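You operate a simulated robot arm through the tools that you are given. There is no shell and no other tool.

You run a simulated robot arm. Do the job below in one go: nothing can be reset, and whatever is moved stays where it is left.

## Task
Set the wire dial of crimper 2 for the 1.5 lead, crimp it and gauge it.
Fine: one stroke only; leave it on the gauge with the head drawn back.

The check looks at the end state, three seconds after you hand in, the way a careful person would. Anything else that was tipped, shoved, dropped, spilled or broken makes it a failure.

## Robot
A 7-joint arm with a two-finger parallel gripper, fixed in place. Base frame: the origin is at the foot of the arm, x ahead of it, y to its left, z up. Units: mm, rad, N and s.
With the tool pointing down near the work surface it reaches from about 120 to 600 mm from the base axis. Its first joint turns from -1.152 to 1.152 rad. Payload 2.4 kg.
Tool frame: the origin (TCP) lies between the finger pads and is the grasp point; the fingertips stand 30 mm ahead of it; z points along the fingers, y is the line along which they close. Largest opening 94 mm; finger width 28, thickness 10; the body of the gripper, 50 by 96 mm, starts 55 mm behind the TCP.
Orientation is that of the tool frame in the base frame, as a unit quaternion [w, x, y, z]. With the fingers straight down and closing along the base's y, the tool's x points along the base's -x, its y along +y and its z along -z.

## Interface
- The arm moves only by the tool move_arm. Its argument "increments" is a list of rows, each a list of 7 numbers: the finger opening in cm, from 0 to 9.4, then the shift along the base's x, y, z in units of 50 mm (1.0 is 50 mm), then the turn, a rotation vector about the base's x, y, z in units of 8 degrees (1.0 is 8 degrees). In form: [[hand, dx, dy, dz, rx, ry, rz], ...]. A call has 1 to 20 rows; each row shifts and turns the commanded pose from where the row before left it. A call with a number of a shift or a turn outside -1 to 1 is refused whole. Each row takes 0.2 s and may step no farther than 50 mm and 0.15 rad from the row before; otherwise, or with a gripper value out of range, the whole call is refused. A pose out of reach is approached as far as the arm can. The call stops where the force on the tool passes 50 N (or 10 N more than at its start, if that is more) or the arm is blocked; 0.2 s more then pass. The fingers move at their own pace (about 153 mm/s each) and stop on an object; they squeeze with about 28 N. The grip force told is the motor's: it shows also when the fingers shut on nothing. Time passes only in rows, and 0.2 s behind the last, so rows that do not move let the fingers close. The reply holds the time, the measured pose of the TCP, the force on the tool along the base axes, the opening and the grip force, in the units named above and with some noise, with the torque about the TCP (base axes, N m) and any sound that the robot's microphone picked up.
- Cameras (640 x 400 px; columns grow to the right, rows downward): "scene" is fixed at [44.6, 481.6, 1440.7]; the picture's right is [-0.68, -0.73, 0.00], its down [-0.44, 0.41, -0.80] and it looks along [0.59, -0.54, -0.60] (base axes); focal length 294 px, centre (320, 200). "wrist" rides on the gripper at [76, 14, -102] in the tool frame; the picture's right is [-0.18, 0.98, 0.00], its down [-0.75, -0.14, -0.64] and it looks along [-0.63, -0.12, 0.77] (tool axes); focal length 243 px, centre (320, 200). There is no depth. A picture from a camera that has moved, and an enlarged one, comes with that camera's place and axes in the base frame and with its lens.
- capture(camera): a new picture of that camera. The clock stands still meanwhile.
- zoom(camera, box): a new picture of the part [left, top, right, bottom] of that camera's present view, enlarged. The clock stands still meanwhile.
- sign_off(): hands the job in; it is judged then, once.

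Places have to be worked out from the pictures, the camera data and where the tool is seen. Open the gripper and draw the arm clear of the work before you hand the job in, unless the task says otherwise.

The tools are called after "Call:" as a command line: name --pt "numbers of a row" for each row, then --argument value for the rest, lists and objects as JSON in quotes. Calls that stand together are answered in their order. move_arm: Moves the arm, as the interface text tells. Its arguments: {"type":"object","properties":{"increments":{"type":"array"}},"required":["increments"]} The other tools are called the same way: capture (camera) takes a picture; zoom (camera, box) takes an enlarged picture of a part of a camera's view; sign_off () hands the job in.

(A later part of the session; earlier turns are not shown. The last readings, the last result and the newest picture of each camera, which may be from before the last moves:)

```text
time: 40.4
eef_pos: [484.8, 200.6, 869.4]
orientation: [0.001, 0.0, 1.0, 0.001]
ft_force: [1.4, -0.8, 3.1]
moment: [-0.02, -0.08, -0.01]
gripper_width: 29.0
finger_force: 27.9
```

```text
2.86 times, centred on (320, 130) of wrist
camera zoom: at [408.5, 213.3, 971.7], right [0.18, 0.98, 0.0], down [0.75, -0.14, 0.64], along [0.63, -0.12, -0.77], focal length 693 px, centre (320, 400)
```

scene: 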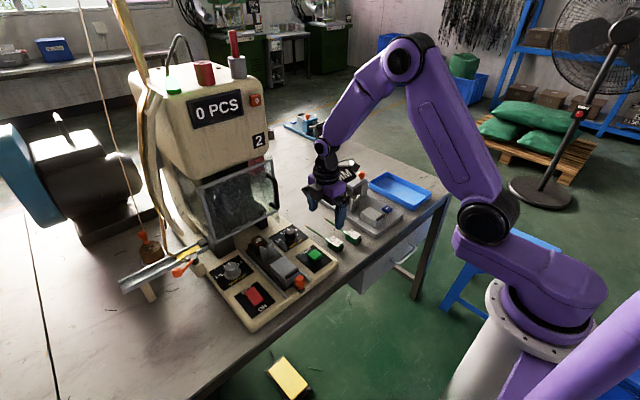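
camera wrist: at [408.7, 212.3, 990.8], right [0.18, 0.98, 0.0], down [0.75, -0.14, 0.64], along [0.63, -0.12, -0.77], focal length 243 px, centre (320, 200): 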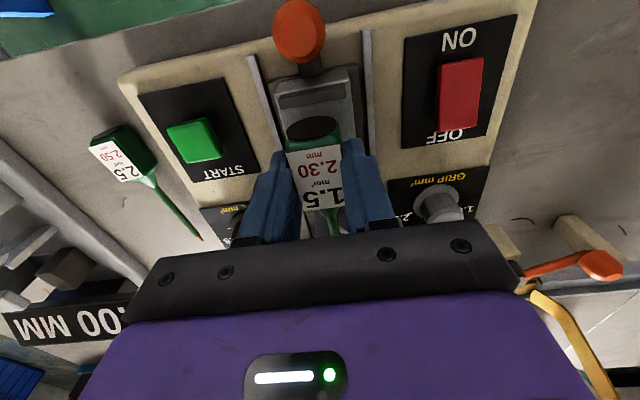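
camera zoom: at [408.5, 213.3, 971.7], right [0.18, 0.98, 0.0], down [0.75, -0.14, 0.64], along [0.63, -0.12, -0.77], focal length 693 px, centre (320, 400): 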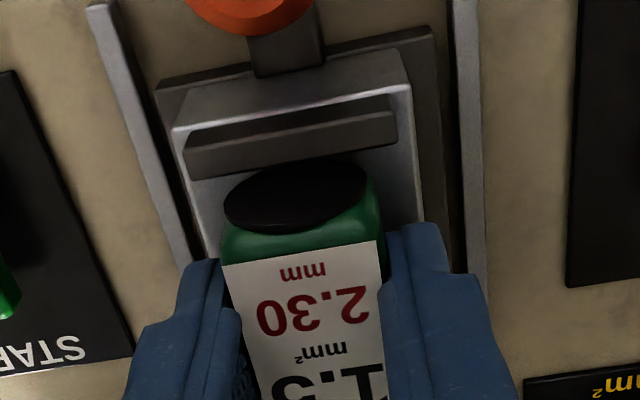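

The cap now sits right against the lip with negligible force. I open the fingers and rise straight up, then check that the lead lies in the V.

Call:
move_arm --pt "3.2 0 0 0 0 0 0" --pt "4.0 0 0 0 0 0 0" --pt "5.2 0 0 0 0 0 0" --pt "5.2 0 0 0.4 0 0 0" --pt "5.2 0 0 0.8 0 0 0" --pt "5.2 -0.4 0 0.8 0 0 0" --pt "6.0 -0.4 0 0 0 0 0"

Call:
capture --camera "wrist"

Call:
zoom --camera "wrist" --box '[260, 60, 390, 240]'

Call:
zoom --camera "scene" --box '[235, 220, 315, 290]'

```text
time: 42.0
eef_pos: [445.9, 199.9, 967.8]
orientation: [0.001, 0.001, 1.0, 0.001]
ft_force: [0.0, 0.0, -0.3]
moment: [-0.03, 0.0, 0.02]
gripper_width: 60.0
finger_force: 0.1
```

```text
taken
camera wrist: at [369.6, 214.1, 1070.6], right [0.18, 0.98, 0.0], down [0.75, -0.14, 0.64], along [0.63, -0.12, -0.77], focal length 243 px, centre (320, 200)
```

wrist: 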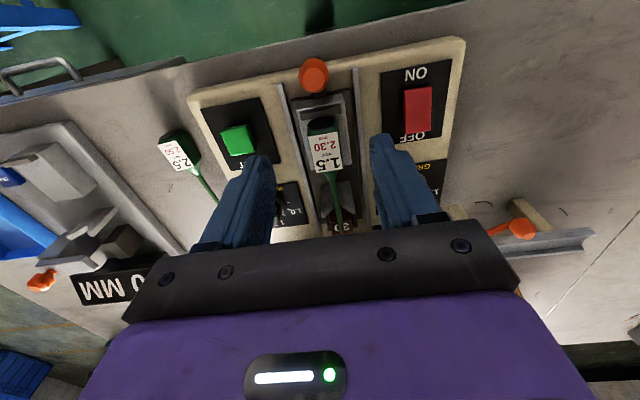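

```text
2.22 times, centred on (325, 150) of wrist
camera zoom: at [369.6, 214.1, 1070.6], right [0.18, 0.98, 0.0], down [0.75, -0.14, 0.64], along [0.63, -0.12, -0.77], focal length 539 px, centre (309, 311)
```

zoom: 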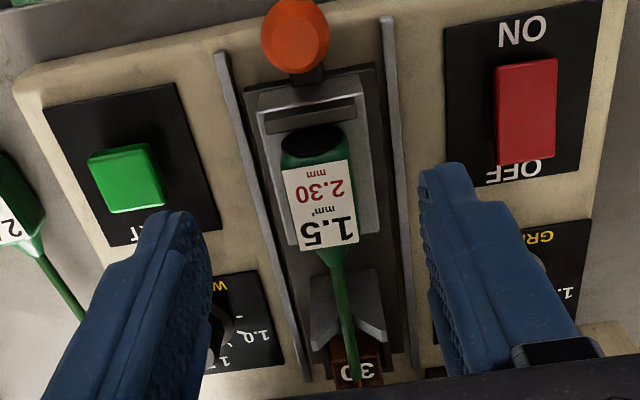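

```text
5.71 times, centred on (275, 255) of scene
camera zoom: at [44.6, 481.6, 1440.7], right [-0.68, -0.73, 0.0], down [-0.44, 0.41, -0.8], along [0.59, -0.54, -0.6], focal length 1680 px, centre (577, -114)
```

zoom: 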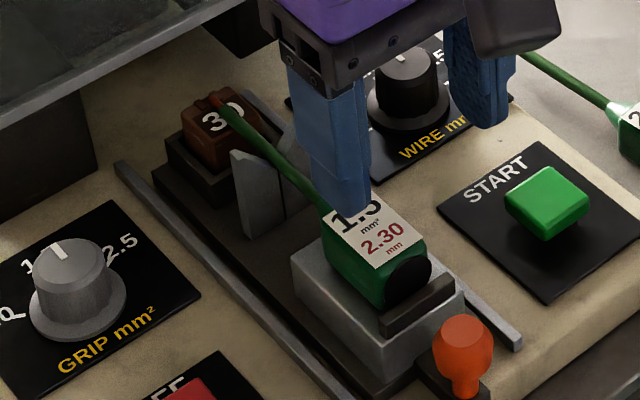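

The lead sits on the block, in the V, with its copper tip on the brown anvil. The carriage knob's top is at about (418.5, 199.5, 859); I move over it and lower to grip it.

Call:
move_arm --pt "6.0 -0.55 -0.008 -0.3 0 0 0" --pt "6.0 0 0 -0.6 0 0 0" --pt "6.0 0 0 -0.5 0 0 0" --pt "6.0 0 0 0 0 0 0"

Call:
capture --camera "wrist"

Call:
zoom --camera "scene" --box '[245, 220, 345, 310]'

```text
time: 43.0
eef_pos: [418.4, 200.3, 900.0]
orientation: [0.0, 0.0, 1.0, 0.002]
ft_force: [-0.2, -0.4, 0.7]
moment: [-0.01, -0.02, 0.02]
gripper_width: 60.1
finger_force: 0.0
```

```text
taken
camera wrist: at [342.1, 213.8, 1002.6], right [0.18, 0.98, 0.0], down [0.75, -0.14, 0.64], along [0.63, -0.12, -0.77], focal length 243 px, centre (320, 200)
```

wrist: 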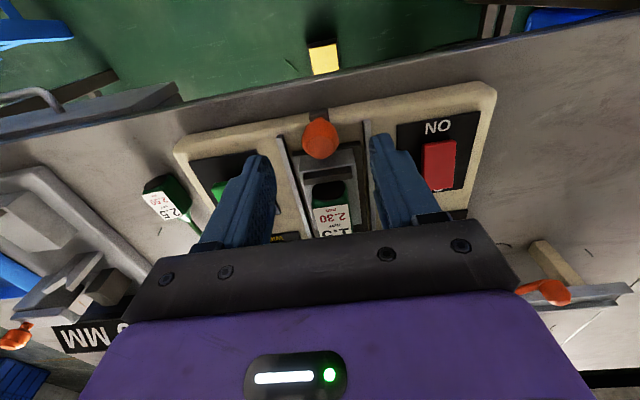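

```text
4.44 times, centred on (295, 265) of scene
camera zoom: at [44.6, 481.6, 1440.7], right [-0.68, -0.73, 0.0], down [-0.44, 0.41, -0.8], along [0.59, -0.54, -0.6], focal length 1307 px, centre (431, -89)
```

zoom: 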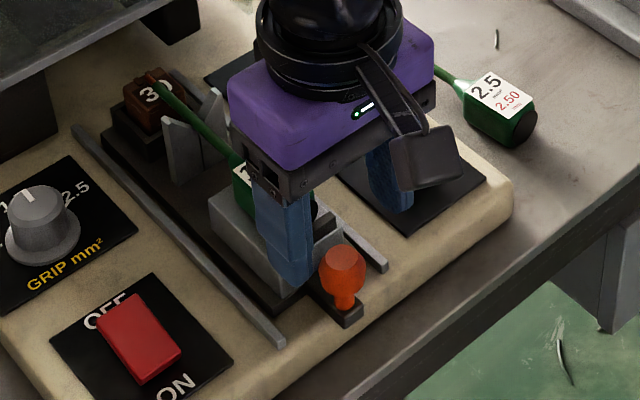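

The knob lies right on the tool axis. I descend to z 865 and close on it.

Call:
move_arm --pt "6.0 0 0 -0.4 0 0 0" --pt "6.0 0 0 -0.3 0 0 0" --pt "3.6 0 0 0 0 0 0" --pt "2.6 0 0 0 0 0 0" --pt "1.8 0 0 0 0 0 0" --pt "1.8 0 0 0 0 0 0"

Call:
zoom --camera "wrist" --box '[230, 60, 410, 240]'

```text
time: 44.4
eef_pos: [417.5, 199.3, 863.9]
orientation: [0.0, 0.0, 1.0, 0.0]
ft_force: [1.2, -4.2, -5.8]
moment: [-0.54, -0.24, -0.03]
gripper_width: 25.4
finger_force: 45.4
```

```text
2.22 times, centred on (320, 150) of wrist
camera zoom: at [340.9, 213.6, 966.6], right [0.18, 0.98, 0.0], down [0.75, -0.14, 0.64], along [0.63, -0.12, -0.77], focal length 539 px, centre (320, 311)
```

zoom: 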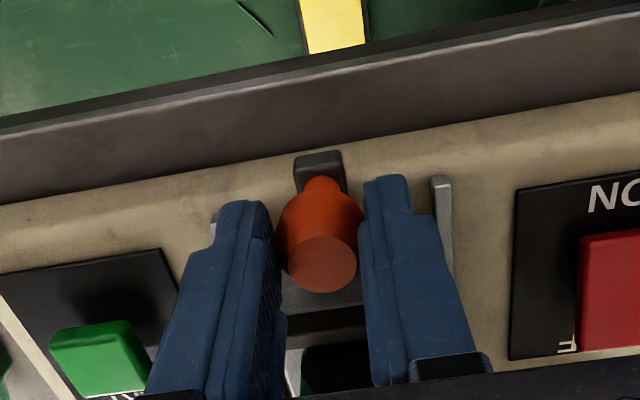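

The knob is held (25.4 mm). I push the carriage in gently, 40 mm first.

Call:
move_arm --pt "1.8 0.1 0 0 0 0 0" --pt "1.8 0.15 0 0 0 0 0" --pt "1.8 0.2 0 0 0 0 0" --pt "1.8 0.2 0 0 0 0 0" --pt "1.8 0.15 0 0 0 0 0"

Call:
capture --camera "scene"

Call:
zoom --camera "scene" --box '[215, 200, 325, 300]'

```text
time: 45.6
eef_pos: [458.1, 200.0, 863.5]
orientation: [0.001, -0.001, 1.0, 0.0]
ft_force: [-1.4, 4.0, 5.7]
moment: [-0.35, 0.8, -0.03]
gripper_width: 25.4
finger_force: 45.0
```

```text
taken
```

scene: 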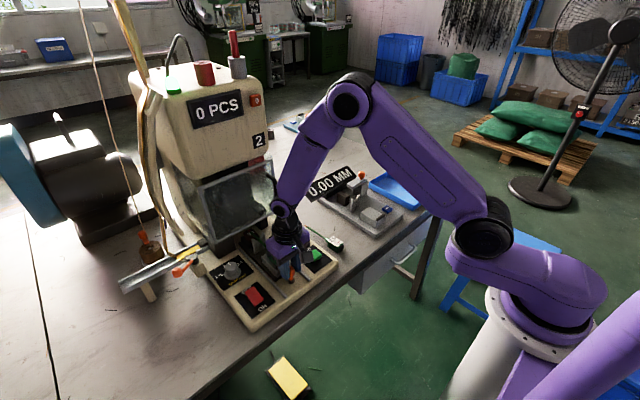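

```text
4.00 times, centred on (270, 250) of scene
camera zoom: at [44.5, 481.7, 1440.7], right [-0.68, -0.73, 0.0], down [-0.44, 0.41, -0.8], along [0.59, -0.54, -0.6], focal length 1176 px, centre (520, 0)
```

zoom: 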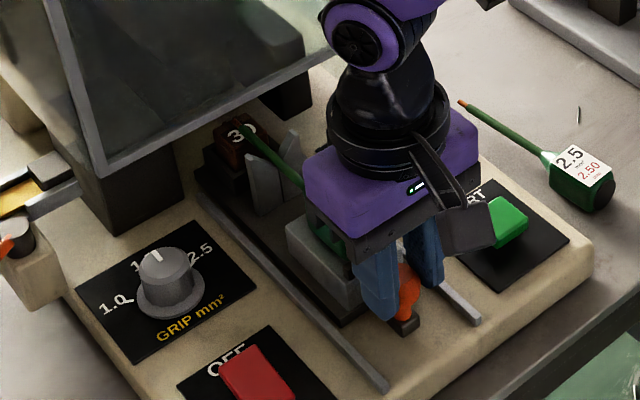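

The carriage slides freely with the lead riding on it. I keep pushing in.

Call:
move_arm --pt "1.8 0.15 0 0 0 0 0" --pt "1.8 0.2 0 0 0 0 0" --pt "1.8 0.2 0 0 0 0 0" --pt "1.8 0.2 0 0 0 0 0" --pt "1.8 0.1 0 0 0 0 0" --pt "1.8 0 0 0 0 0 0"

Call:
capture --camera "wrist"

Call:
zoom --camera "scene" --box '[205, 180, 315, 280]'

```text
time: 47.0
eef_pos: [500.0, 200.4, 863.8]
orientation: [0.0, -0.001, 1.0, -0.001]
ft_force: [1.1, 12.7, -17.2]
moment: [-0.1, -0.99, 0.25]
gripper_width: 25.3
finger_force: 45.1
```

```text
taken
camera wrist: at [424.1, 213.4, 966.6], right [0.18, 0.98, 0.0], down [0.75, -0.14, 0.64], along [0.63, -0.12, -0.77], focal length 243 px, centre (320, 200)
```

wrist: 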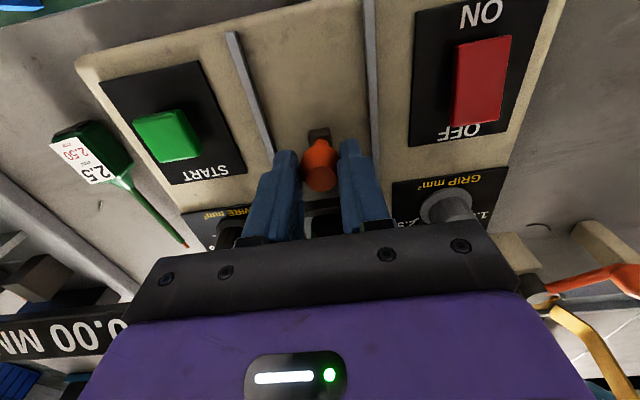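

```text
4.00 times, centred on (260, 230) of scene
camera zoom: at [44.9, 482.0, 1440.6], right [-0.68, -0.73, 0.0], down [-0.44, 0.41, -0.8], along [0.59, -0.54, -0.6], focal length 1176 px, centre (560, 80)
```

zoom: 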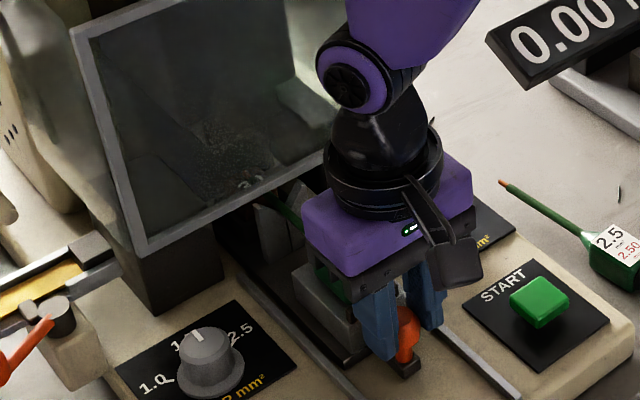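

The tip is going in under the guard. I continue in small steps, watching for the end stop.

Call:
move_arm --pt "1.8 0.1 0 0 0 0 0" --pt "1.8 0.1 0 0 0 0 0" --pt "1.8 0.1 0 0 0 0 0" --pt "1.8 0.1 0 0 0 0 0" --pt "1.8 0 0 0 0 0 0"

Call:
zoom --camera "scene" --box '[205, 180, 315, 280]'

```text
time: 48.2
eef_pos: [518.0, 199.8, 863.6]
orientation: [-0.004, 0.0, 1.0, -0.002]
ft_force: [-25.0, 5.0, 9.7]
moment: [0.52, 1.0, -0.1]
gripper_width: 25.7
finger_force: 44.8
```

```text
4.00 times, centred on (260, 230) of scene
camera zoom: at [43.8, 481.7, 1440.7], right [-0.68, -0.73, 0.0], down [-0.44, 0.41, -0.8], along [0.59, -0.54, -0.6], focal length 1176 px, centre (560, 80)
```

zoom: 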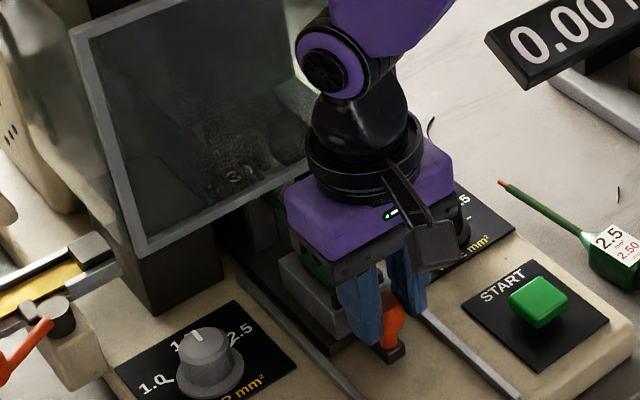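

The x force has risen to -25 N at 518, about 100 mm of travel, so it looks like the end stop. I push 2 mm more to confirm.

Call:
move_arm --pt "1.8 0.03 0 0 0 0 0" --pt "1.8 0 0 0 0 0 0"

Call:
capture --camera "scene"

```text
time: 48.8
eef_pos: [517.3, 199.6, 864.8]
orientation: [-0.005, -0.002, 1.0, -0.001]
ft_force: [-32.6, 8.4, 13.0]
moment: [0.68, 0.42, 0.01]
gripper_width: 25.5
finger_force: 44.6
```

```text
taken
```

scene: 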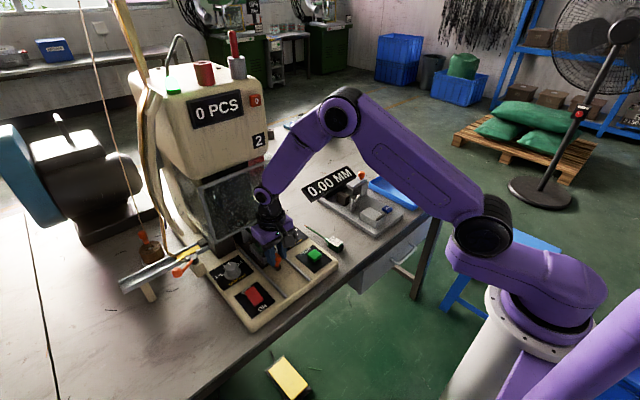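

It's at the hard stop (517.5). I relax the push, release the knob, and rise clear.

Call:
move_arm --pt "1.8 -0.06 0 0 0 0 0" --pt "1.8 0 0 0 0 0 0" --pt "4.0 0 0 0 0 0 0" --pt "6.0 0 0 0 0 0 0" --pt "6.0 0 0 0.5 0 0 0" --pt "6.0 -0.3 0 0.7 0 0 0" --pt "6.0 -0.6 0 0.3 0 0 0"

Call:
capture --camera "wrist"

Call:
zoom --camera "wrist" --box '[260, 60, 400, 240]'

Call:
zoom --camera "scene" --box '[205, 180, 315, 280]'

```text
time: 50.4
eef_pos: [473.5, 199.4, 939.5]
orientation: [0.001, 0.0, 1.0, 0.0]
ft_force: [-0.5, 0.6, 0.1]
moment: [0.01, 0.02, 0.01]
gripper_width: 60.0
finger_force: 0.0
```

```text
taken
camera wrist: at [397.8, 212.3, 1042.4], right [0.18, 0.98, 0.0], down [0.75, -0.14, 0.64], along [0.63, -0.12, -0.77], focal length 243 px, centre (320, 200)
```

wrist: 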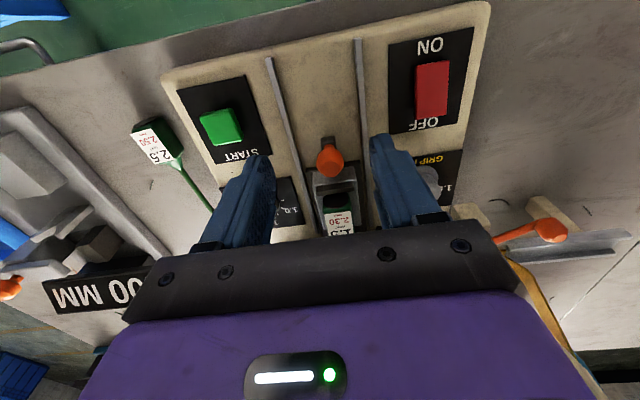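

```text
2.22 times, centred on (330, 150) of wrist
camera zoom: at [397.8, 212.3, 1042.4], right [0.18, 0.98, 0.0], down [0.75, -0.14, 0.64], along [0.63, -0.12, -0.77], focal length 539 px, centre (298, 311)
```

zoom: 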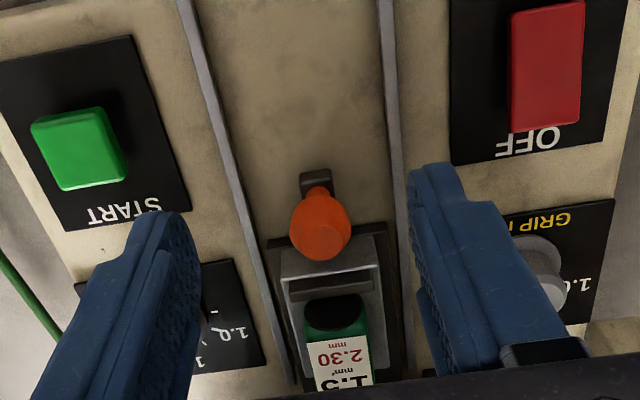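

```text
4.00 times, centred on (260, 230) of scene
camera zoom: at [44.6, 481.6, 1440.7], right [-0.68, -0.73, 0.0], down [-0.44, 0.41, -0.8], along [0.59, -0.54, -0.6], focal length 1176 px, centre (560, 80)
```

zoom: 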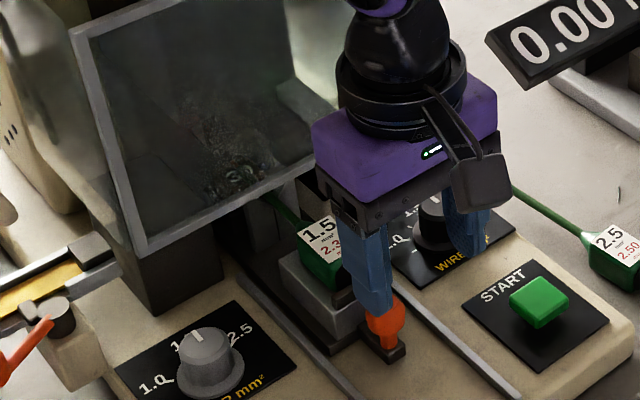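

The carriage is fully in with the lead still seated. START's top is at about (475.5, 99.7, 815). I close the fingers and move above it.

Call:
move_arm --pt "3.0 0 -0.6 0 0 0 0" --pt "0.5 0.02 -0.7 0 0 0 0" --pt "0.0 0.02 -0.69 -0.3 0 0 0" --pt "0.0 0 0 -0.7 0 0 0" --pt "0.0 0 0 -0.4 0 0 0" --pt "0.0 0 0 0 0 0 0"

Call:
capture --camera "wrist"

Call:
zoom --camera "scene" --box '[260, 200, 360, 290]'

```text
time: 51.8
eef_pos: [475.8, 100.9, 870.3]
orientation: [0.001, 0.0, 1.0, 0.001]
ft_force: [-0.4, 0.3, 0.0]
moment: [-0.02, -0.02, 0.01]
gripper_width: 0.0
finger_force: 28.2
```

```text
taken
camera wrist: at [398.6, 114.4, 973.0], right [0.18, 0.98, 0.0], down [0.75, -0.14, 0.64], along [0.63, -0.12, -0.77], focal length 243 px, centre (320, 200)
```

wrist: 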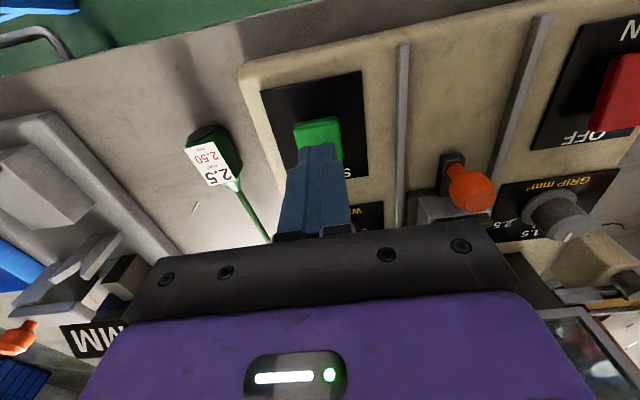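

```text
4.44 times, centred on (310, 245) of scene
camera zoom: at [44.6, 481.6, 1440.7], right [-0.68, -0.73, 0.0], down [-0.44, 0.41, -0.8], along [0.59, -0.54, -0.6], focal length 1307 px, centre (364, 0)
```

zoom: 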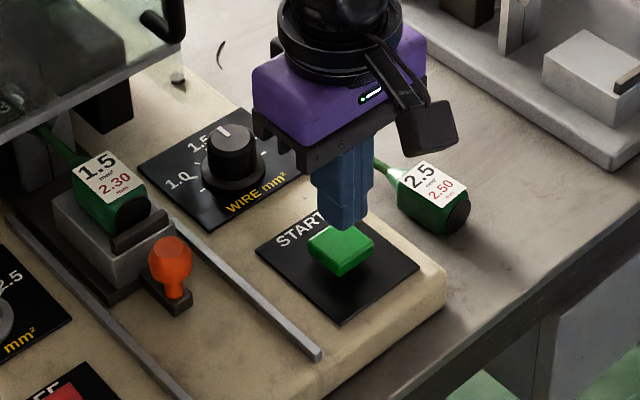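

Fingertips are centred over START, 25 mm above. I lower until just touching, then press in small steps.

Call:
move_arm --pt "0.0 0 0 -0.4 0 0 0" --pt "0.0 0 0 -0.06 0 0 0" --pt "0.0 0 0 0 0 0 0"

Call:
zoom --camera "wrist" --box '[260, 70, 380, 210]'

```text
time: 52.6
eef_pos: [476.3, 101.3, 846.8]
orientation: [0.001, 0.001, 1.0, 0.0]
ft_force: [-0.3, 1.2, -0.9]
moment: [-0.01, 0.02, -0.02]
gripper_width: 0.0
finger_force: 28.2
```

```text
2.86 times, centred on (320, 140) of wrist
camera zoom: at [399.7, 114.4, 949.5], right [0.18, 0.98, 0.0], down [0.75, -0.14, 0.64], along [0.63, -0.12, -0.77], focal length 693 px, centre (320, 371)
```

zoom: 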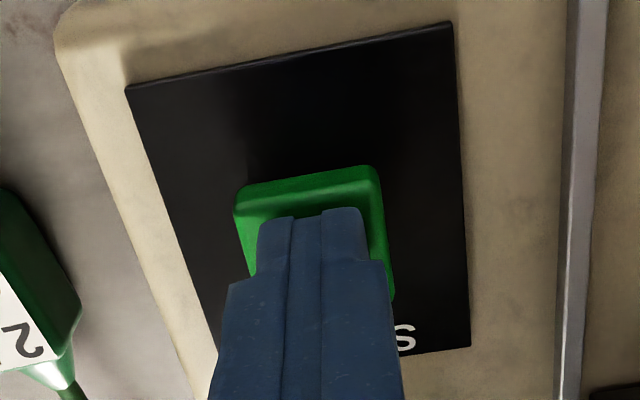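

The tips are at the button face. I press down in a few small steps and hold briefly, then read force and sound.

Call:
move_arm --pt "0.0 0 0 -0.05 0 0 0" --pt "0.0 0 0 -0.05 0 0 0" --pt "0.0 0 0 0 0 0 0"

```text
time: 53.4
eef_pos: [476.8, 101.4, 841.0]
orientation: [0.001, 0.0, 1.0, 0.001]
ft_force: [0.1, 2.2, 4.6]
moment: [0.03, 0.06, -0.04]
gripper_width: 0.3
finger_force: 27.8
```

Light contact (4.6 N). I keep pressing.

Call:
move_arm --pt "0.0 0 0 -0.04 0 0 0" --pt "0.0 0 0 -0.04 0 0 0" --pt "0.0 0 0 0 0 0 0"

Call:
capture --camera "scene"

```text
time: 54.2
eef_pos: [475.8, 100.4, 837.3]
orientation: [0.0, 0.0, 1.0, 0.001]
ft_force: [-5.9, -2.7, 26.1]
moment: [-0.07, 0.24, 0.03]
gripper_width: 0.0
finger_force: 28.0
```

```text
taken
```

scene: 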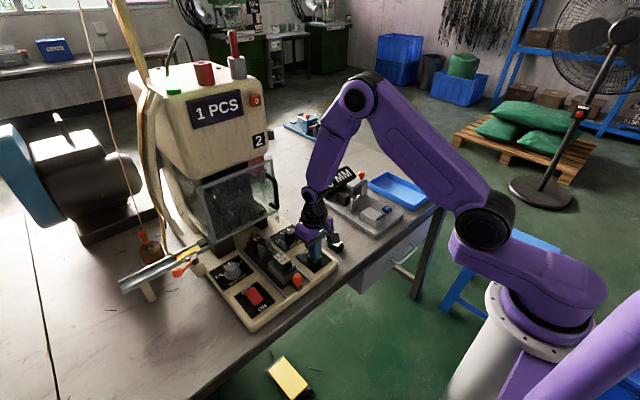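

The counter reads 1 PCS: one stroke done. The carriage seems to have come back out by itself. I lift straight off START now.

Call:
move_arm --pt "0.0 0 0 0.3 0 0 0" --pt "0.0 0 0 0.8 0 0 0" --pt "0.0 0 0 0.8 0 0 0" --pt "0.0 -0.4 0 0.4 0 0 0"

Call:
zoom --camera "scene" --box '[225, 210, 325, 300]'

Call:
zoom --camera "scene" --box '[150, 70, 290, 170]'

Call:
capture --camera "wrist"

```text
time: 55.2
eef_pos: [454.9, 101.3, 952.9]
orientation: [-0.001, -0.001, 1.0, -0.001]
ft_force: [-0.2, 0.1, 0.6]
moment: [0.03, -0.01, 0.01]
gripper_width: 0.0
finger_force: 28.2
```

```text
4.44 times, centred on (275, 255) of scene
camera zoom: at [44.6, 481.6, 1440.7], right [-0.68, -0.73, 0.0], down [-0.44, 0.41, -0.8], along [0.59, -0.54, -0.6], focal length 1307 px, centre (520, -44)
```

zoom: 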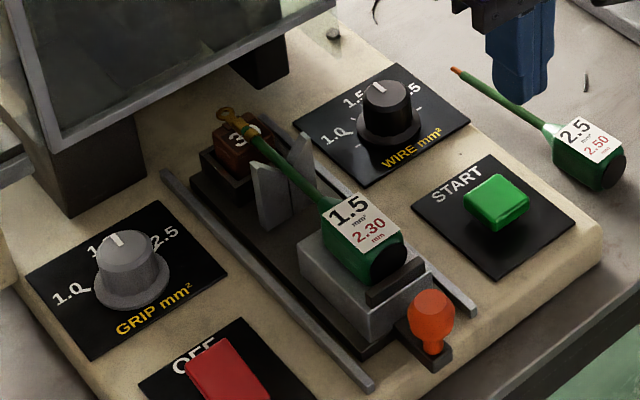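

```text
4.00 times, centred on (220, 120) of scene
camera zoom: at [44.6, 481.6, 1440.7], right [-0.68, -0.73, 0.0], down [-0.44, 0.41, -0.8], along [0.59, -0.54, -0.6], focal length 1176 px, centre (720, 520)
```

zoom: 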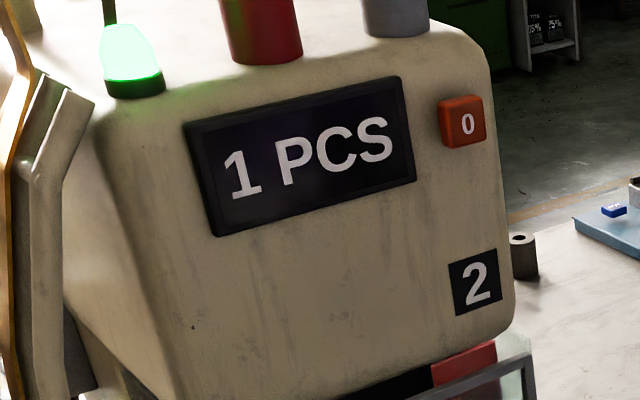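

```text
taken
camera wrist: at [378.5, 114.5, 1055.9], right [0.18, 0.98, 0.0], down [0.75, -0.14, 0.64], along [0.63, -0.12, -0.77], focal length 243 px, centre (320, 200)
```

wrist: 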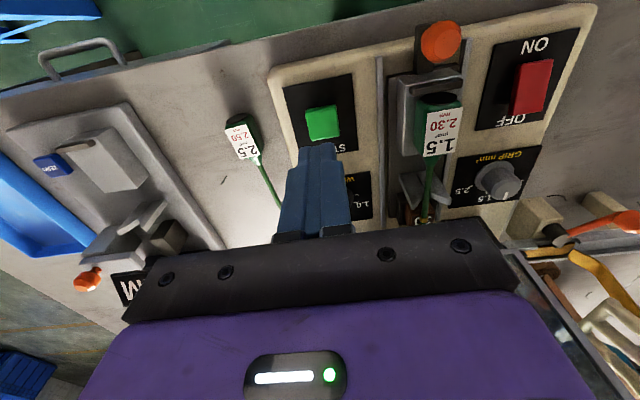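

A ring terminal is now crimped on the tip and the carriage is back out. I open the fingers and move above the carriage to check the lead's position before picking it.

Call:
move_arm --pt "2.0 0 0.6 0.1 0 0 0" --pt "4.0 0 0.7 0.1 0 0 0" --pt "5.2 0 0.67 0.1 0 0 0" --pt "5.2 0 0 0 0 0 0"

Call:
zoom --camera "wrist" --box '[260, 60, 390, 240]'

Call:
capture --camera "wrist"

Call:
zoom --camera "scene" --box '[235, 220, 305, 280]'

```text
time: 56.2
eef_pos: [456.5, 199.0, 968.8]
orientation: [0.001, 0.0, 1.0, 0.001]
ft_force: [-1.4, 0.1, 0.2]
moment: [0.02, 0.01, 0.02]
gripper_width: 52.0
finger_force: 0.1
```

```text
2.22 times, centred on (325, 150) of wrist
camera zoom: at [379.7, 212.7, 1070.7], right [0.18, 0.98, 0.0], down [0.75, -0.14, 0.64], along [0.63, -0.12, -0.77], focal length 539 px, centre (309, 311)
```

zoom: 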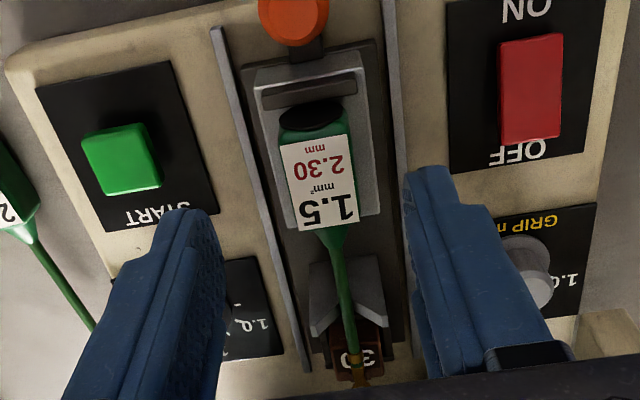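

```text
taken
camera wrist: at [379.7, 212.7, 1070.7], right [0.18, 0.98, 0.0], down [0.75, -0.14, 0.64], along [0.63, -0.12, -0.77], focal length 243 px, centre (320, 200)
```

wrist: 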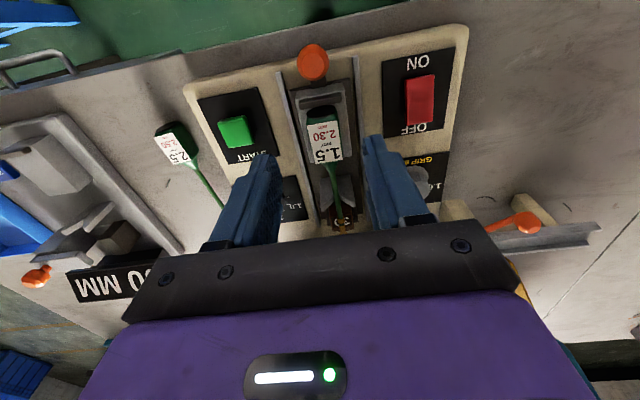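

```text
6.67 times, centred on (270, 250) of scene
camera zoom: at [44.6, 481.6, 1440.7], right [-0.68, -0.73, 0.0], down [-0.44, 0.41, -0.8], along [0.59, -0.54, -0.6], focal length 1960 px, centre (653, -133)
```

zoom: 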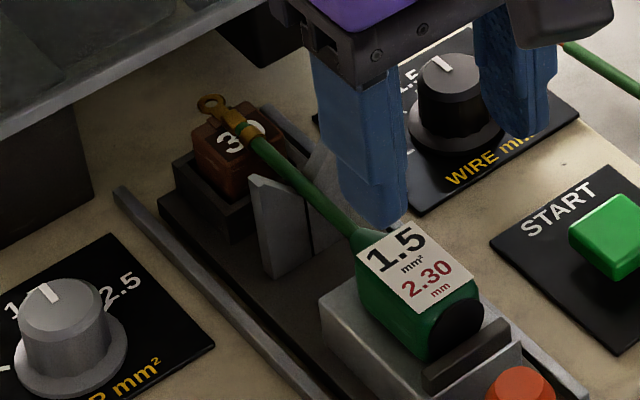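

The lead lies as I placed it (handle centre about (485, 198.5)). I descend on the same grasp point and close.

Call:
move_arm --pt "5.2 0.57 0 0 0 0 0" --pt "5.2 0 0 -0.8 0 0 0" --pt "5.2 0 0 -0.8 0 0 0" --pt "5.2 0 0 -0.37 0 0 0" --pt "5.2 0 0 0 0 0 0"

Call:
zoom --camera "wrist" --box '[240, 60, 400, 240]'

```text
time: 57.4
eef_pos: [485.0, 200.4, 868.2]
orientation: [0.001, 0.0, 1.0, 0.001]
ft_force: [1.0, -0.2, -0.7]
moment: [0.03, 0.01, 0.02]
gripper_width: 52.1
finger_force: 0.0
```

```text
2.22 times, centred on (320, 150) of wrist
camera zoom: at [407.7, 212.3, 971.2], right [0.18, 0.98, 0.0], down [0.75, -0.14, 0.64], along [0.63, -0.12, -0.77], focal length 539 px, centre (320, 311)
```

zoom: 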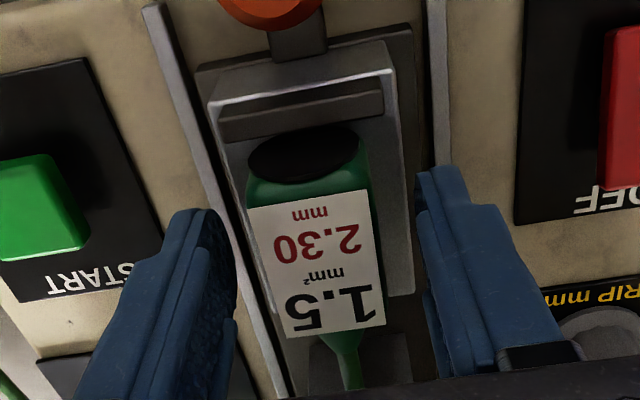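

Aligned on the handle with no contact force. I close the fingers and lift straight up.

Call:
move_arm --pt "3.6 0 0 0 0 0 0" --pt "2.8 0 0 0 0 0 0" --pt "2.0 0 0 0 0 0 0" --pt "2.0 0 0 0 0 0 0" --pt "2.0 0 0 0.2 0 0 0" --pt "2.0 0 0 0.6 0 0 0" --pt "2.0 0 0 0.6 0 0 0" --pt "2.0 -0.5 0 0.1 0 0 0" --pt "2.0 -0.7 0 0 0 0 0" --pt "2.0 -0.4 0 0 0 0 0"

Call:
capture --camera "wrist"

Call:
zoom --camera "scene" --box '[220, 180, 340, 300]'

```text
time: 59.6
eef_pos: [403.0, 199.3, 943.8]
orientation: [0.001, 0.0, 1.0, 0.001]
ft_force: [0.0, 0.2, -1.0]
moment: [0.02, 0.0, 0.02]
gripper_width: 29.1
finger_force: 28.0
```

```text
taken
camera wrist: at [327.6, 212.7, 1046.1], right [0.18, 0.98, 0.0], down [0.75, -0.14, 0.64], along [0.63, -0.12, -0.77], focal length 243 px, centre (320, 200)
```

wrist: 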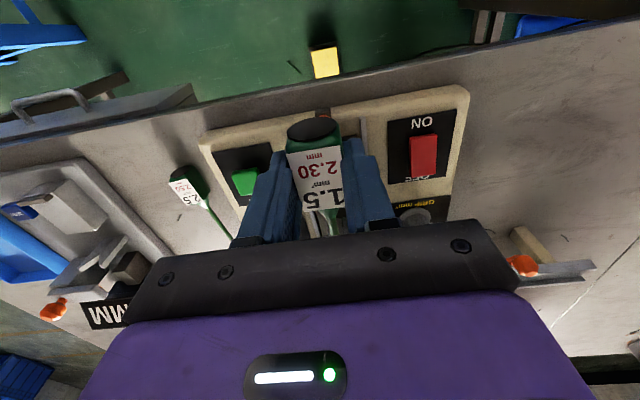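

```text
3.33 times, centred on (280, 240) of scene
camera zoom: at [44.6, 481.6, 1440.7], right [-0.68, -0.73, 0.0], down [-0.44, 0.41, -0.8], along [0.59, -0.54, -0.6], focal length 980 px, centre (453, 67)
```

zoom: 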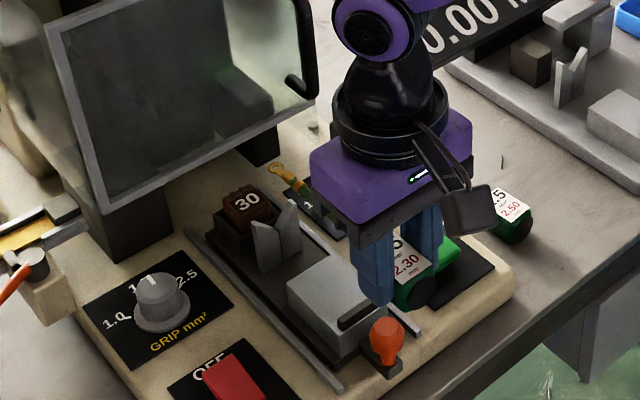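

The crimped lead (with ring terminal) is held. From earlier views the gauge block is at x 449–518, y -194 to -148 with top z about 813, so the seat is at TCP about (485.5, -171, 848). I carry the lead across at height, well back from the press.

Call:
move_arm --pt "2.0 0 -0.6 0 0 0 0" --pt "2.0 0 -0.85 0 0 0 0" --pt "2.0 0 -0.85 0 0 0 0" --pt "2.0 0 -0.85 0 0 0 0" --pt "2.0 0 -0.85 0 0 0 0" --pt "2.0 0 -0.85 0 0 0 0" --pt "2.0 0 -0.85 0 0 0 0" --pt "2.0 0 -0.85 0 0 0 0" --pt "2.0 0 -0.86 0 0 0 0" --pt "2.0 0 0 0 0 0 0"

Call:
capture --camera "wrist"

Call:
zoom --camera "wrist" --box '[240, 60, 420, 240]'

Call:
zoom --camera "scene" --box '[300, 130, 420, 240]'

```text
time: 61.8
eef_pos: [403.5, -170.4, 942.2]
orientation: [0.001, -0.001, 1.0, 0.001]
ft_force: [0.6, 0.1, -0.2]
moment: [-0.01, -0.01, 0.01]
gripper_width: 29.2
finger_force: 28.1
```

```text
taken
camera wrist: at [326.9, -157.5, 1045.1], right [0.18, 0.98, 0.0], down [0.75, -0.14, 0.64], along [0.63, -0.12, -0.77], focal length 243 px, centre (320, 200)
```

wrist: 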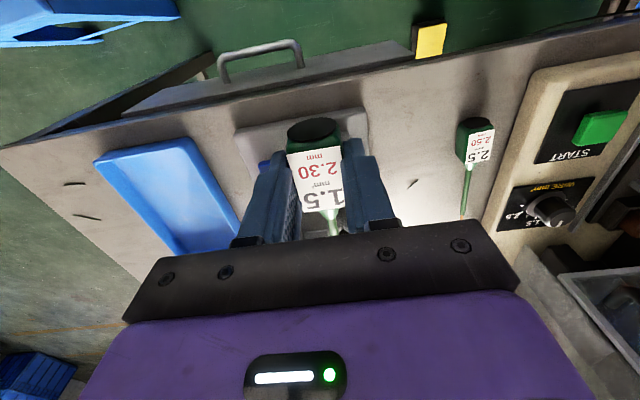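

```text
2.22 times, centred on (330, 150) of wrist
camera zoom: at [326.9, -157.5, 1045.1], right [0.18, 0.98, 0.0], down [0.75, -0.14, 0.64], along [0.63, -0.12, -0.77], focal length 539 px, centre (298, 311)
```

zoom: 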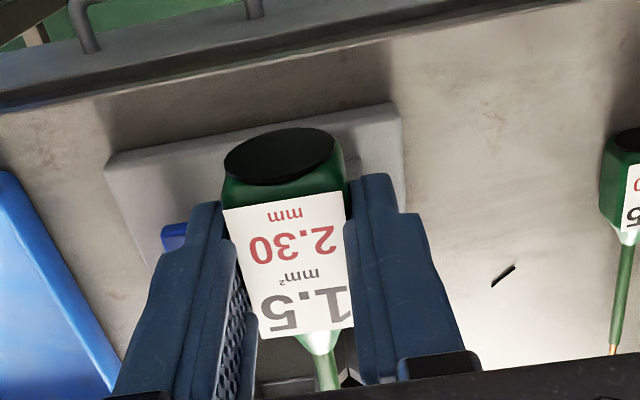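

```text
3.64 times, centred on (360, 185) of scene
camera zoom: at [44.6, 481.6, 1440.7], right [-0.68, -0.73, 0.0], down [-0.44, 0.41, -0.8], along [0.59, -0.54, -0.6], focal length 1069 px, centre (174, 254)
```

zoom: 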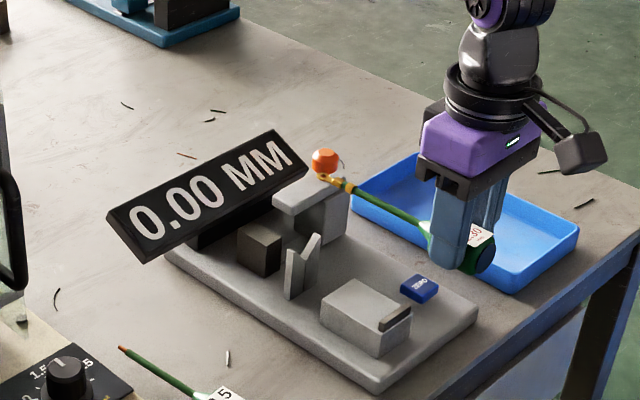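

Clear path. I move forward over the gauge block and then part-way down to check alignment.

Call:
move_arm --pt "2.0 0.8 0 0 0 0 0" --pt "2.0 0.84 -0.016 0 0 0 0" --pt "2.0 0 0 -0.7 0 0 0" --pt "2.0 0 0 -0.7 0 0 0" --pt "2.0 0 0 0 0 0 0"

Call:
zoom --camera "wrist" --box '[240, 40, 420, 240]'

Call:
zoom --camera "scene" --box '[310, 150, 400, 230]'

```text
time: 63.0
eef_pos: [485.7, -172.8, 871.5]
orientation: [0.0, 0.0, 1.0, 0.001]
ft_force: [-0.3, 0.4, -1.0]
moment: [0.01, -0.01, 0.0]
gripper_width: 29.1
finger_force: 27.7
```

```text
2.00 times, centred on (330, 140) of wrist
camera zoom: at [409.3, -159.6, 974.2], right [0.18, 0.98, 0.0], down [0.75, -0.14, 0.64], along [0.63, -0.12, -0.77], focal length 485 px, centre (300, 320)
```

zoom: 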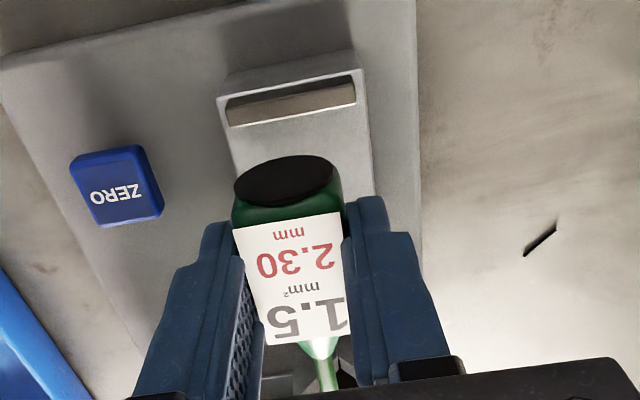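

```text
5.00 times, centred on (355, 190) of scene
camera zoom: at [44.6, 481.6, 1440.7], right [-0.68, -0.73, 0.0], down [-0.44, 0.41, -0.8], along [0.59, -0.54, -0.6], focal length 1470 px, centre (145, 250)
```

zoom: 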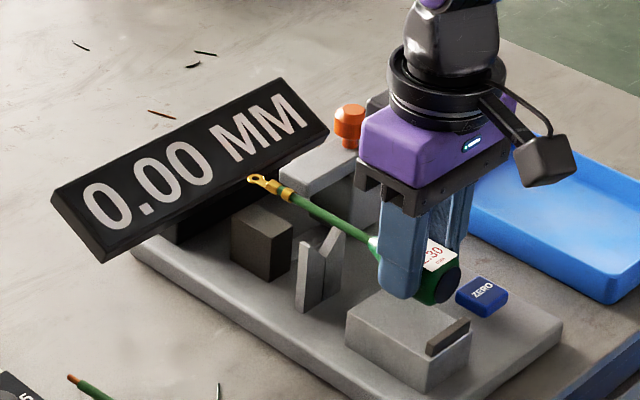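

The handle is about 2 mm to the -y side of the block's middle; the cap is a few millimetres ahead of the lip. I shift +2 mm in y, and lower towards the seat.

Call:
move_arm --pt "2.0 -0.02 0.045 0 0 0 0" --pt "2.0 0 0 -0.2 0 0 0" --pt "2.0 0 0 -0.18 0 0 0" --pt "2.0 0 0 0 0 0 0"

Call:
zoom --camera "wrist" --box '[240, 40, 420, 240]'

Call:
zoom --camera "scene" --box '[320, 160, 390, 220]'

```text
time: 64.0
eef_pos: [485.3, -172.0, 854.5]
orientation: [0.001, 0.0, 1.0, 0.001]
ft_force: [0.3, 0.0, -0.4]
moment: [0.01, -0.01, -0.03]
gripper_width: 29.1
finger_force: 27.7
```

```text
2.00 times, centred on (330, 140) of wrist
camera zoom: at [408.8, -157.9, 957.3], right [0.18, 0.98, 0.0], down [0.75, -0.14, 0.64], along [0.63, -0.12, -0.77], focal length 485 px, centre (300, 320)
```

zoom: 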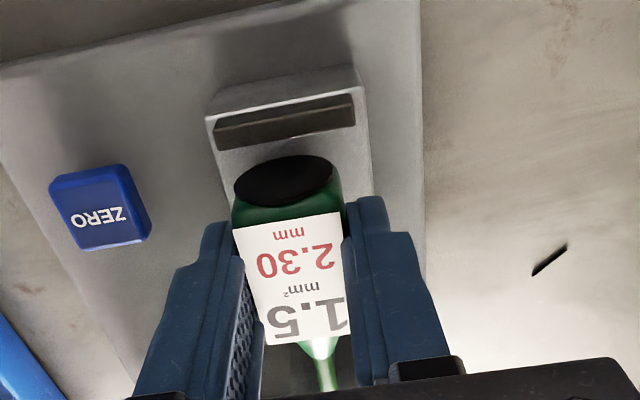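

```text
6.67 times, centred on (355, 190) of scene
camera zoom: at [44.6, 481.6, 1440.7], right [-0.68, -0.73, 0.0], down [-0.44, 0.41, -0.8], along [0.59, -0.54, -0.6], focal length 1960 px, centre (87, 267)
```

zoom: 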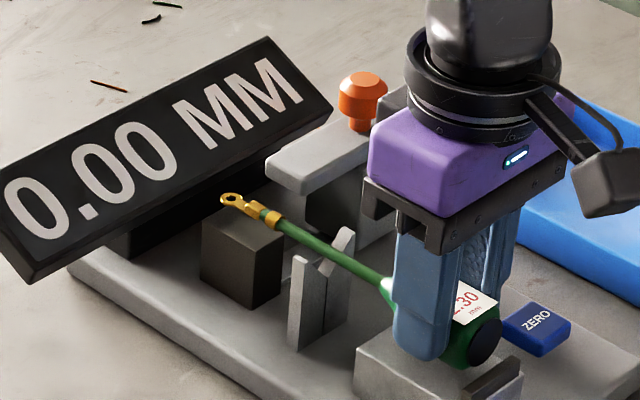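

Well aligned, with the terminal just above the gauge anvil. I lower the last millimetres to feel contact.

Call:
move_arm --pt "2.0 0 0 -0.05 0 0 0" --pt "2.0 0 0 -0.05 0 0 0" --pt "2.0 0 0 0 0 0 0"

```text
time: 64.8
eef_pos: [485.1, -169.7, 849.1]
orientation: [0.001, -0.001, 1.0, 0.001]
ft_force: [0.1, 0.1, -0.3]
moment: [0.01, 0.0, 0.04]
gripper_width: 29.3
finger_force: 27.5
```

No contact yet at z 849; I continue in 1.5 mm steps.

Call:
move_arm --pt "2.0 0 0 -0.03 0 0 0" --pt "2.0 0 0 -0.03 0 0 0" --pt "2.0 0 0 0 0 0 0"

```text
time: 65.6
eef_pos: [486.2, -170.2, 847.1]
orientation: [0.0, 0.0, 1.0, 0.001]
ft_force: [-0.6, 0.3, -0.5]
moment: [0.02, -0.01, 0.01]
gripper_width: 28.8
finger_force: 27.9
```

Call:
move_arm --pt "2.0 0 0 -0.03 0 0 0" --pt "2.0 0 0 0 0 0 0"

Call:
zoom --camera "scene" --box '[320, 160, 390, 220]'

```text
time: 66.2
eef_pos: [484.7, -171.9, 845.2]
orientation: [0.001, 0.0, 1.0, 0.001]
ft_force: [0.9, 0.5, -0.5]
moment: [0.01, 0.0, 0.02]
gripper_width: 29.2
finger_force: 28.2
```

```text
6.67 times, centred on (355, 190) of scene
camera zoom: at [44.6, 481.6, 1440.7], right [-0.68, -0.73, 0.0], down [-0.44, 0.41, -0.8], along [0.59, -0.54, -0.6], focal length 1960 px, centre (87, 267)
```

zoom: 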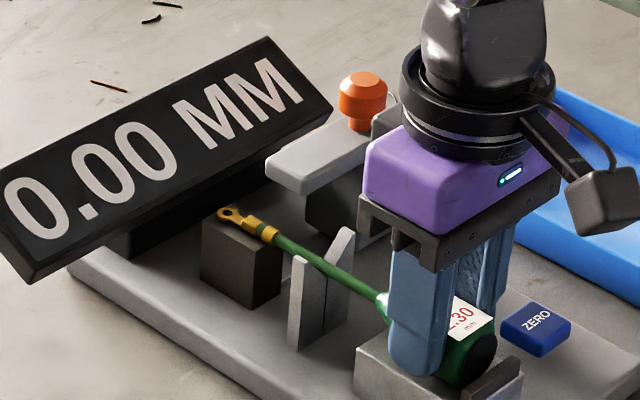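

Still free (I noted no contact at 845). I lower further in small steps.

Call:
move_arm --pt "2.0 0 0 -0.03 0 0 0" --pt "2.0 0 0 -0.03 0 0 0" --pt "2.0 0 0 0 0 0 0"

```text
time: 67.1
eef_pos: [486.4, -170.3, 845.3]
orientation: [0.002, -0.001, 1.0, 0.0]
ft_force: [-2.8, 0.5, 10.7]
moment: [0.01, 0.11, 0.03]
gripper_width: 28.7
finger_force: 28.1
stopped in row 3: the force on the tool passed its limit at 51 N (the readings are from after the stop); the commanded pose is now the measured one
```

It has seated (contact, 10.7 N now). I ease up slightly, nudge 2 mm back towards the lip, and look.

Call:
move_arm --pt "2.0 0 0 0.012 0 0 0" --pt "2.0 -0.03 0 0 0 0 0" --pt "2.0 -0.02 0 0 0 0 0" --pt "2.0 0 0 0 0 0 0"

Call:
zoom --camera "wrist" --box '[260, 60, 380, 200]'

Call:
zoom --camera "scene" --box '[320, 160, 390, 220]'

```text
time: 68.1
eef_pos: [483.8, -171.9, 845.2]
orientation: [0.002, -0.001, 1.0, 0.0]
ft_force: [4.0, -0.6, 9.2]
moment: [0.02, -0.01, 0.01]
gripper_width: 28.8
finger_force: 28.5
```

```text
2.86 times, centred on (320, 130) of wrist
camera zoom: at [407.3, -156.9, 947.2], right [0.18, 0.98, 0.0], down [0.75, -0.14, 0.65], along [0.64, -0.12, -0.76], focal length 693 px, centre (320, 400)
```

zoom: 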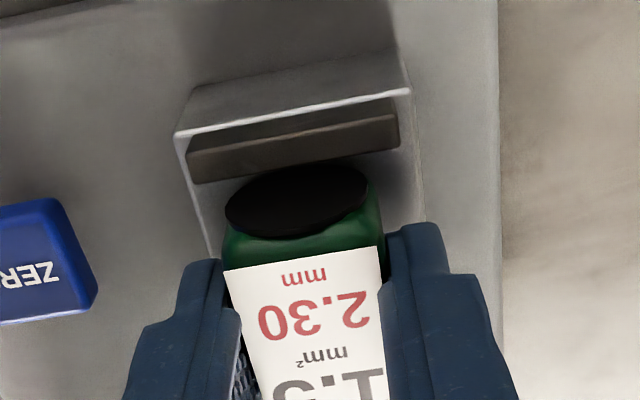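

```text
6.67 times, centred on (355, 190) of scene
camera zoom: at [44.5, 481.6, 1440.7], right [-0.68, -0.73, 0.0], down [-0.44, 0.41, -0.8], along [0.59, -0.54, -0.6], focal length 1960 px, centre (87, 267)
```

zoom: 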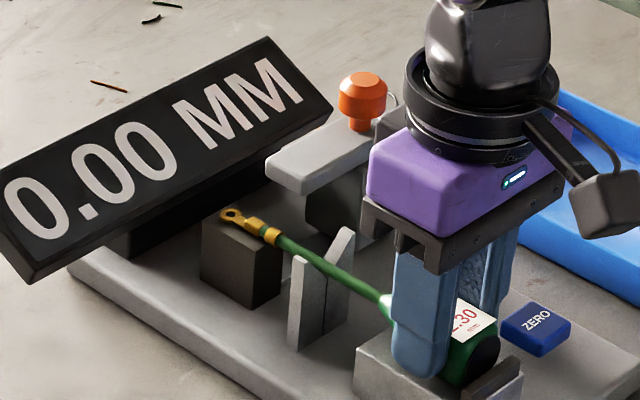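

The lead is seated: cap at the lip, wire in the V, terminal on the anvil. I open and rise straight up.

Call:
move_arm --pt "3.2 0 0 0 0 0 0" --pt "4.2 0 0 0 0 0 0" --pt "5.0 0 0 0 0 0 0" --pt "5.0 0 0 0.3 0 0 0" --pt "5.0 0 0 0.8 0 0 0" --pt "5.0 0 0 0.8 0 0 0" --pt "5.0 -0.6 0 0.6 0 0 0" --pt "6.0 -0.6 0 0.4 0 0 0"

Call:
capture --camera "wrist"

Call:
zoom --camera "wrist" --box '[250, 60, 400, 240]'

Call:
zoom --camera "scene" --box '[320, 160, 390, 220]'

```text
time: 69.9
eef_pos: [425.0, -170.3, 989.7]
orientation: [0.001, -0.001, 1.0, 0.0]
ft_force: [-0.3, 0.5, 0.3]
moment: [0.05, -0.03, 0.05]
gripper_width: 60.0
finger_force: 0.0
```

```text
taken
camera wrist: at [346.9, -155.9, 1092.7], right [0.18, 0.98, 0.0], down [0.75, -0.14, 0.64], along [0.63, -0.12, -0.76], focal length 243 px, centre (320, 200)
```

wrist: 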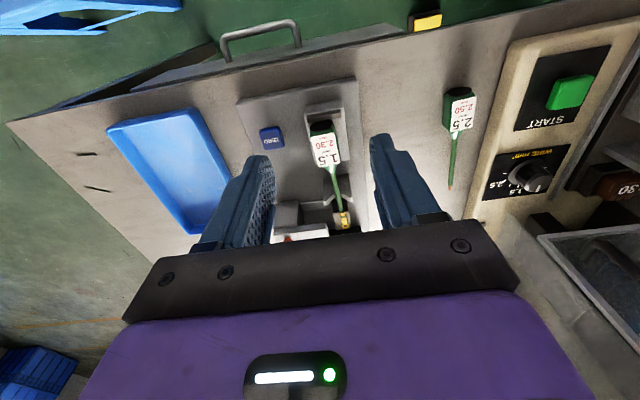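

```text
2.22 times, centred on (325, 150) of wrist
camera zoom: at [346.9, -155.9, 1092.7], right [0.18, 0.98, 0.0], down [0.75, -0.14, 0.64], along [0.63, -0.12, -0.76], focal length 539 px, centre (309, 311)
```

zoom: 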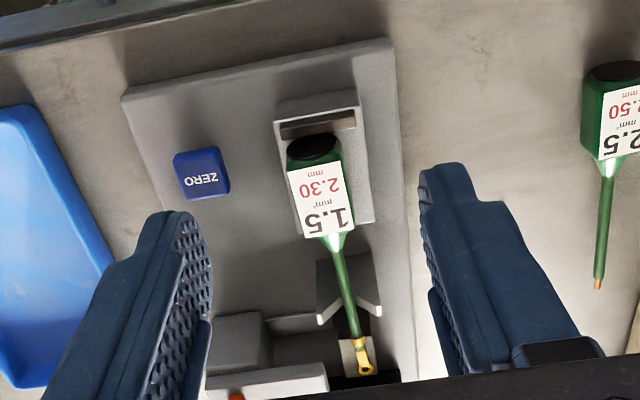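

```text
6.67 times, centred on (355, 190) of scene
camera zoom: at [44.6, 481.6, 1440.7], right [-0.68, -0.73, 0.0], down [-0.44, 0.41, -0.8], along [0.59, -0.54, -0.6], focal length 1960 px, centre (87, 267)
```

zoom: 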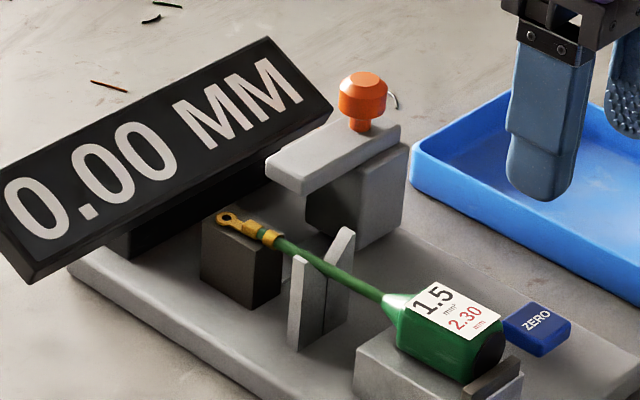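

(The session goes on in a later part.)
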